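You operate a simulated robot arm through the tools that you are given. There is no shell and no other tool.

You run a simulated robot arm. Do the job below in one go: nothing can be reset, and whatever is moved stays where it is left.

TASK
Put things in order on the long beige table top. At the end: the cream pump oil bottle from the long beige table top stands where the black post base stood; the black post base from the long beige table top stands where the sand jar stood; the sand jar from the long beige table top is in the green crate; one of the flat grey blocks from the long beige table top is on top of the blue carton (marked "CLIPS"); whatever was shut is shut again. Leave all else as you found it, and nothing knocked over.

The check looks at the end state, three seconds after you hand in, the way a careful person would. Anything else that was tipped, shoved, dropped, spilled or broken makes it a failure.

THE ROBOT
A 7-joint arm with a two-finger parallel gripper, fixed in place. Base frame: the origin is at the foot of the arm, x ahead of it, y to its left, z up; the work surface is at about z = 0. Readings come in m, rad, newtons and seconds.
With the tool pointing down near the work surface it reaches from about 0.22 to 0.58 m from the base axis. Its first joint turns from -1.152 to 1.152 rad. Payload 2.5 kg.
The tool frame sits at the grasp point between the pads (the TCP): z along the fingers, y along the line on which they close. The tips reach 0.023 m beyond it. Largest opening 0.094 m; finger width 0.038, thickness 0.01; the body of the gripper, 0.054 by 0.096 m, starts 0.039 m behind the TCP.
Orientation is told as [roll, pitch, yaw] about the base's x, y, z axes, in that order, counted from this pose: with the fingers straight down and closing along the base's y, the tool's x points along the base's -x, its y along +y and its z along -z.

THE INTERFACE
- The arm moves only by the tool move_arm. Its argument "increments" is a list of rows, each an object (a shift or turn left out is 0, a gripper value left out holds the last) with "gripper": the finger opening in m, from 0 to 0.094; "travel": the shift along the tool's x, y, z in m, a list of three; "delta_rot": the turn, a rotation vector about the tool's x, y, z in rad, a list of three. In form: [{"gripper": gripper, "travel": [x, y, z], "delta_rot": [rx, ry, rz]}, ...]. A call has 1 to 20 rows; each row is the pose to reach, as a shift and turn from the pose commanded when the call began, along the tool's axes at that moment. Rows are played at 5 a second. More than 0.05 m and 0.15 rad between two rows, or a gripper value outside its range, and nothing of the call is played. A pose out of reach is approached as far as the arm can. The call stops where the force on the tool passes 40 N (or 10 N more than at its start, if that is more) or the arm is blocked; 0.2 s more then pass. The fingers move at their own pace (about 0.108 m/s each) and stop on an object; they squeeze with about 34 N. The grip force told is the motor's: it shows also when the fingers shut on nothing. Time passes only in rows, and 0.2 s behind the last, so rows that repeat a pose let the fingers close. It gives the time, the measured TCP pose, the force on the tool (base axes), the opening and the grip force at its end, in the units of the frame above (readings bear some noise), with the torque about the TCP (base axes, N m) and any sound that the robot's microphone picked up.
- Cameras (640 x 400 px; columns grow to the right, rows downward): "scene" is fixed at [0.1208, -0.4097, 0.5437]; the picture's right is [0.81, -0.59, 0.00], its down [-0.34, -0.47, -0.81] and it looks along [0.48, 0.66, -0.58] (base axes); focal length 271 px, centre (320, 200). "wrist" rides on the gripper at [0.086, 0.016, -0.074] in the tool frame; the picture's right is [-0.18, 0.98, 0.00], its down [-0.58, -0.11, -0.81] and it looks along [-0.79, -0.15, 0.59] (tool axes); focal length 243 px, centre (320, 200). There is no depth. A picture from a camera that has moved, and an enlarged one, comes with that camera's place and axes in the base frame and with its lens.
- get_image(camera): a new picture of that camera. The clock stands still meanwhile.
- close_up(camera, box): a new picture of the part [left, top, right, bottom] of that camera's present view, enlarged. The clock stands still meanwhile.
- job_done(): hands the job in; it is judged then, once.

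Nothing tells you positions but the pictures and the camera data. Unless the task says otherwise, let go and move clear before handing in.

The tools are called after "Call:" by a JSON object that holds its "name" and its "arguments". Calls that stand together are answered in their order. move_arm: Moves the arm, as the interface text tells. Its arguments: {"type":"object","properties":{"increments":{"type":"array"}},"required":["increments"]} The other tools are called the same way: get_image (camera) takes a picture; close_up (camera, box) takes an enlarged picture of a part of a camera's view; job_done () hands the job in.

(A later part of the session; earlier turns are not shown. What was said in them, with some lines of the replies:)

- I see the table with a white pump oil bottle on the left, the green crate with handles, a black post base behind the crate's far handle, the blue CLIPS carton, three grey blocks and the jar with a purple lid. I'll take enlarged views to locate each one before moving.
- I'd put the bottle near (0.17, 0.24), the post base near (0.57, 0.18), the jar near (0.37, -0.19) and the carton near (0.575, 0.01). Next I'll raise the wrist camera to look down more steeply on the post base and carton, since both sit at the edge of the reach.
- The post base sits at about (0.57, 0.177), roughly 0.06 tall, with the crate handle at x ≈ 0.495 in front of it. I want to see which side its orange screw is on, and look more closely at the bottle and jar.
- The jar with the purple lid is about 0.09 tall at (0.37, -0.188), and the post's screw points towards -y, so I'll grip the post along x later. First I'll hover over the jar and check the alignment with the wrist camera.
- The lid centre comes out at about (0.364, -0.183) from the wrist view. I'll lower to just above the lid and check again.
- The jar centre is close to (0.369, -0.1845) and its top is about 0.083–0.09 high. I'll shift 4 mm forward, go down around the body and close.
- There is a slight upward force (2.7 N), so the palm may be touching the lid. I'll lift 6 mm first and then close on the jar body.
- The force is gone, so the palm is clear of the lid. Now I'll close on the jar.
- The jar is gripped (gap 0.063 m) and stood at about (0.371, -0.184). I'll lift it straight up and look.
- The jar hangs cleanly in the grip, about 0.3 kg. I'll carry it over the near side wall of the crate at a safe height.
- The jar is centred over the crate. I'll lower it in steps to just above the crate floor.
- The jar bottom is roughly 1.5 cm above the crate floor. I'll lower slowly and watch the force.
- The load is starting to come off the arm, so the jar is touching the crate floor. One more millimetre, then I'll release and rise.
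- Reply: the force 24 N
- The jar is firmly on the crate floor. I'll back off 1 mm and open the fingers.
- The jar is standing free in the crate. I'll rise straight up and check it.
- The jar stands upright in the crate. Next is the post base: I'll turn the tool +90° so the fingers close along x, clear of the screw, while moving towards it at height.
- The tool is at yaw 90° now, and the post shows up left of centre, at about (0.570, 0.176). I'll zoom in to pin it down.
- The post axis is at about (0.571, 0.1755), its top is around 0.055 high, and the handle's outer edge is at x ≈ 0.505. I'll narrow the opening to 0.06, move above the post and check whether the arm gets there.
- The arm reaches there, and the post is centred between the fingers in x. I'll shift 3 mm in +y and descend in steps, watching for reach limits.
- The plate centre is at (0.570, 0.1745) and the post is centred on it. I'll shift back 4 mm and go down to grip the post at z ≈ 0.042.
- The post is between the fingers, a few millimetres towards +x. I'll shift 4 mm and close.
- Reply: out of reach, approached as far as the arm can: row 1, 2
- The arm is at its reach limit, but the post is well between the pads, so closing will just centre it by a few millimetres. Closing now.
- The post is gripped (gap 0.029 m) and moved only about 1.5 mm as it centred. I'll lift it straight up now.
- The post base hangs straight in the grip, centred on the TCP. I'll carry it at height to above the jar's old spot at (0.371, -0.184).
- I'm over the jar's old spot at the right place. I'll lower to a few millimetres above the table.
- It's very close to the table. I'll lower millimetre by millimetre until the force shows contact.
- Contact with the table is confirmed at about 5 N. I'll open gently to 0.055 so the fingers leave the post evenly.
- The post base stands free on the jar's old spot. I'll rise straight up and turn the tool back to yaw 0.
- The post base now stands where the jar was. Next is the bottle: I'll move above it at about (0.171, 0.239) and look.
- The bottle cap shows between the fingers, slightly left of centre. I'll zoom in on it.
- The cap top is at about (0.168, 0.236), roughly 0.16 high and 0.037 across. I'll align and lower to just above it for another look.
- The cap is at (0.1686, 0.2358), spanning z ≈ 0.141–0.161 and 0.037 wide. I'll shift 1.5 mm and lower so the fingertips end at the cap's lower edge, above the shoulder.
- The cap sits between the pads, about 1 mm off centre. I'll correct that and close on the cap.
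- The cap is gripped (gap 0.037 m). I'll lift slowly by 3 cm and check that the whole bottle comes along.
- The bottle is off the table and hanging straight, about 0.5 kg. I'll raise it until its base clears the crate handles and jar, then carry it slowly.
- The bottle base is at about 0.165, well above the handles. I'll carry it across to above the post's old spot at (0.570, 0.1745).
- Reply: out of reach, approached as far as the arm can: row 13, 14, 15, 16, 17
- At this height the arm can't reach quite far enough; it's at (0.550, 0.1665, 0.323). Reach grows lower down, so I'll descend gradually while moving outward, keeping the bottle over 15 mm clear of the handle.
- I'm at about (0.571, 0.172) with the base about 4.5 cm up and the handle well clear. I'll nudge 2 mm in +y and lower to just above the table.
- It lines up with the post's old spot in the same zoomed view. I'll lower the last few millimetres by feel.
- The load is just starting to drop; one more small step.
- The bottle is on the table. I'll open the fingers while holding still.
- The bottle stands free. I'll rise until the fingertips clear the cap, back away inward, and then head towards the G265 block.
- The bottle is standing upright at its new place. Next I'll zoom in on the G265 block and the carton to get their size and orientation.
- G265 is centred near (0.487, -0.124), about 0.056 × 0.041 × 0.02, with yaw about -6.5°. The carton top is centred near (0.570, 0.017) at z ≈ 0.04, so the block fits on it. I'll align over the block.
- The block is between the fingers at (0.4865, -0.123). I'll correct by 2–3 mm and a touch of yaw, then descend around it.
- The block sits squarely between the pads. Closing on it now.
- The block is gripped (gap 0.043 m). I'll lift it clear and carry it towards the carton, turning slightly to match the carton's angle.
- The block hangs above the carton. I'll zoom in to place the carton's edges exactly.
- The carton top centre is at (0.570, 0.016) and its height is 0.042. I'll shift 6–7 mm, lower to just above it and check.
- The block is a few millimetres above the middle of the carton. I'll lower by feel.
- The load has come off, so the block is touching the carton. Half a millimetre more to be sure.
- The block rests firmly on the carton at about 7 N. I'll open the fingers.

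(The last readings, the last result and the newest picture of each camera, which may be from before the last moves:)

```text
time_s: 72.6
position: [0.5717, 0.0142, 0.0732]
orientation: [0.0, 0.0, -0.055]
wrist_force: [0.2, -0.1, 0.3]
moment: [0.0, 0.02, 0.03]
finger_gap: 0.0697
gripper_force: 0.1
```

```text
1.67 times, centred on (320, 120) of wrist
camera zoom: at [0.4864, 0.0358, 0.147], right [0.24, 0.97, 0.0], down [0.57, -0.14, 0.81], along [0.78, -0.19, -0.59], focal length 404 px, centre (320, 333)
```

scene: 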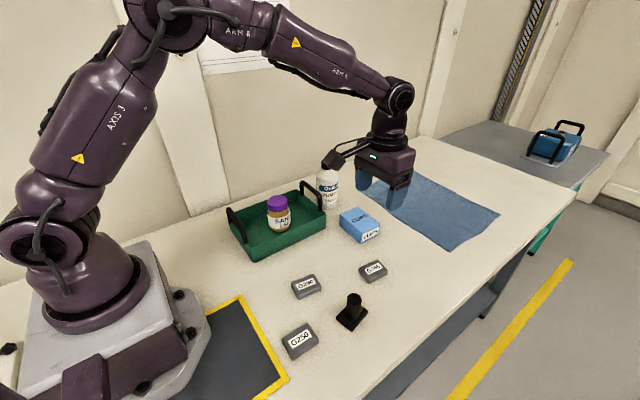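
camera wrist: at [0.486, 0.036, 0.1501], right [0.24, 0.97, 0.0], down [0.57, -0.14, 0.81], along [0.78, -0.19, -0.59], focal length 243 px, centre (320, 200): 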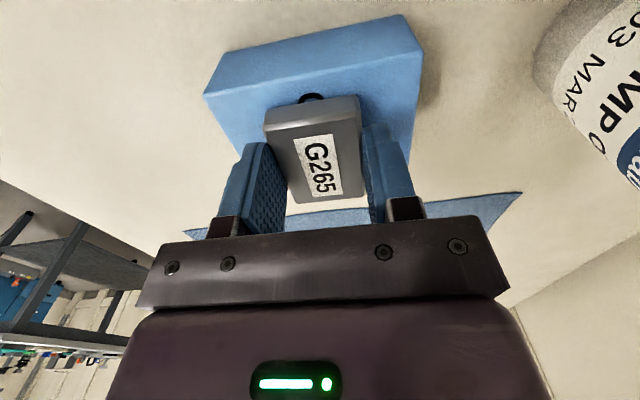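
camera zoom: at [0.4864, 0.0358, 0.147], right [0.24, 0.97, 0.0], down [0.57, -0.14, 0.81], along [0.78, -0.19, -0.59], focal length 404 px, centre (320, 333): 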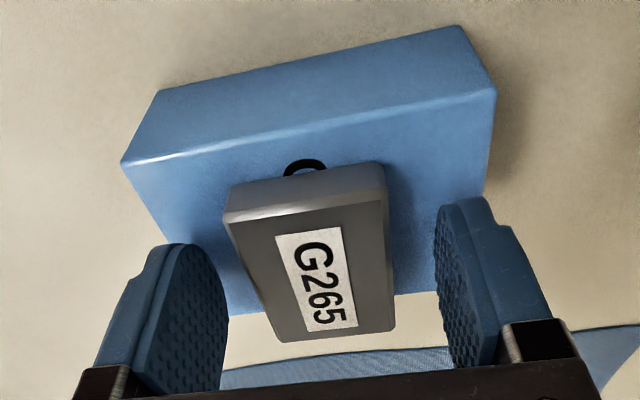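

The block is released and lies within the carton top: block x spans 0.545–0.60, carton 0.535–0.605. I'll rise straight up and back off to check everything.

Call:
{"name": "move_arm", "arguments": {"increments": [{"travel": [0, 0, -0.015]}, {"travel": [0, 0, -0.04]}, {"travel": [0, 0, -0.08]}, {"travel": [0, 0, -0.12]}, {"travel": [0.01, 0, -0.16]}, {"travel": [0.04, 0, -0.19]}, {"travel": [0.08, 0, -0.2]}, {"travel": [0.12, 0, -0.22]}, {"travel": [0.16, 0, -0.24]}, {"travel": [0.2, 0, -0.26]}, {"travel": [0.23, 0, -0.26]}, {"travel": [0.23, 0, -0.26]}]}}

Call:
{"name": "get_image", "arguments": {"camera": "scene"}}

Call:
{"name": "get_image", "arguments": {"camera": "wrist"}}

Call:
{"name": "close_up", "arguments": {"camera": "scene", "box": [220, 160, 420, 350]}}

```text
time_s: 75.2
position: [0.3444, 0.0261, 0.3291]
orientation: [0.0, 0.0, -0.054]
wrist_force: [0.7, 0.1, -0.1]
moment: [-0.01, 0.0, 0.03]
finger_gap: 0.0702
gripper_force: 0.1
```

```text
taken
```

scene: 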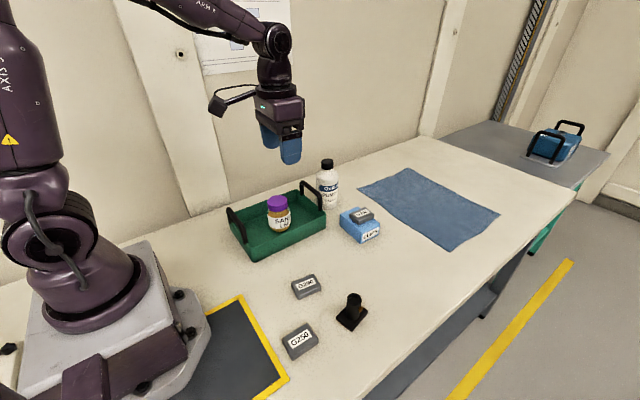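

```text
taken
camera wrist: at [0.259, 0.0473, 0.4034], right [0.24, 0.97, 0.0], down [0.57, -0.14, 0.81], along [0.78, -0.19, -0.59], focal length 243 px, centre (320, 200)
```

wrist: 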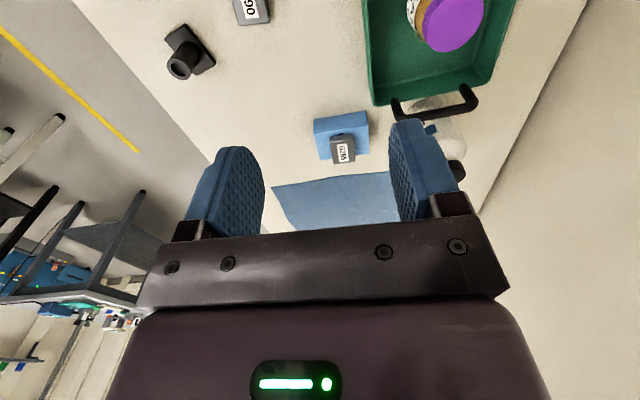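

```text
2.11 times, centred on (320, 255) of scene
camera zoom: at [0.1208, -0.4097, 0.5437], right [0.81, -0.59, 0.0], down [-0.34, -0.47, -0.81], along [0.48, 0.66, -0.58], focal length 571 px, centre (320, 84)
```

zoom: 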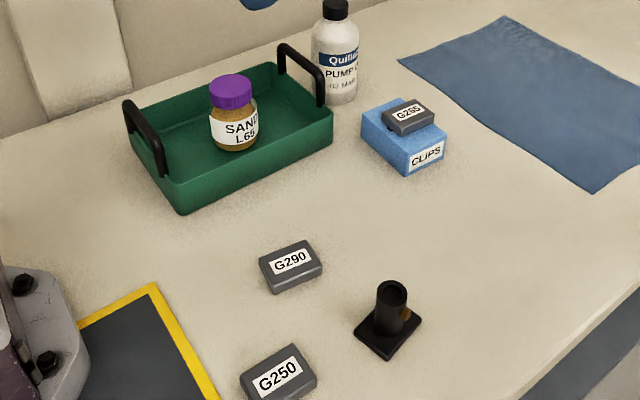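

The scene shows everything in place:
- **Bottle:** upright on the post base's old spot.
- **Post base:** on the jar's old spot.
- **Jar:** standing in the crate with its lid on.
- **Block G265:** flat on the CLIPS carton.

Nothing needed opening, the other two blocks look untouched, and the arm is clear, so I'm handing in.

Call:
{"name": "job_done", "arguments": {}}

```text
The job is handed in.
```

The job is handed in. In the last pictures everything was standing in place, with nothing tipped and the arm clear; I haven't seen the result of the check.

- **Pump oil bottle:** it stands where the post base was, at about (0.571, 0.175). I carried it by the cap, which stayed on.
- **Post base:** it stands where the sand jar was, at about (0.371, -0.184), within about 3–5 mm of my estimate of the jar's spot.
- **Sand jar:** it stands upright in the green crate with its lid on.
- **Grey block:** I used G265, which lies flat within the top of the "CLIPS" carton. The other two blocks were not touched.
- **Shut things:** I did not open anything, so there was nothing to close again.
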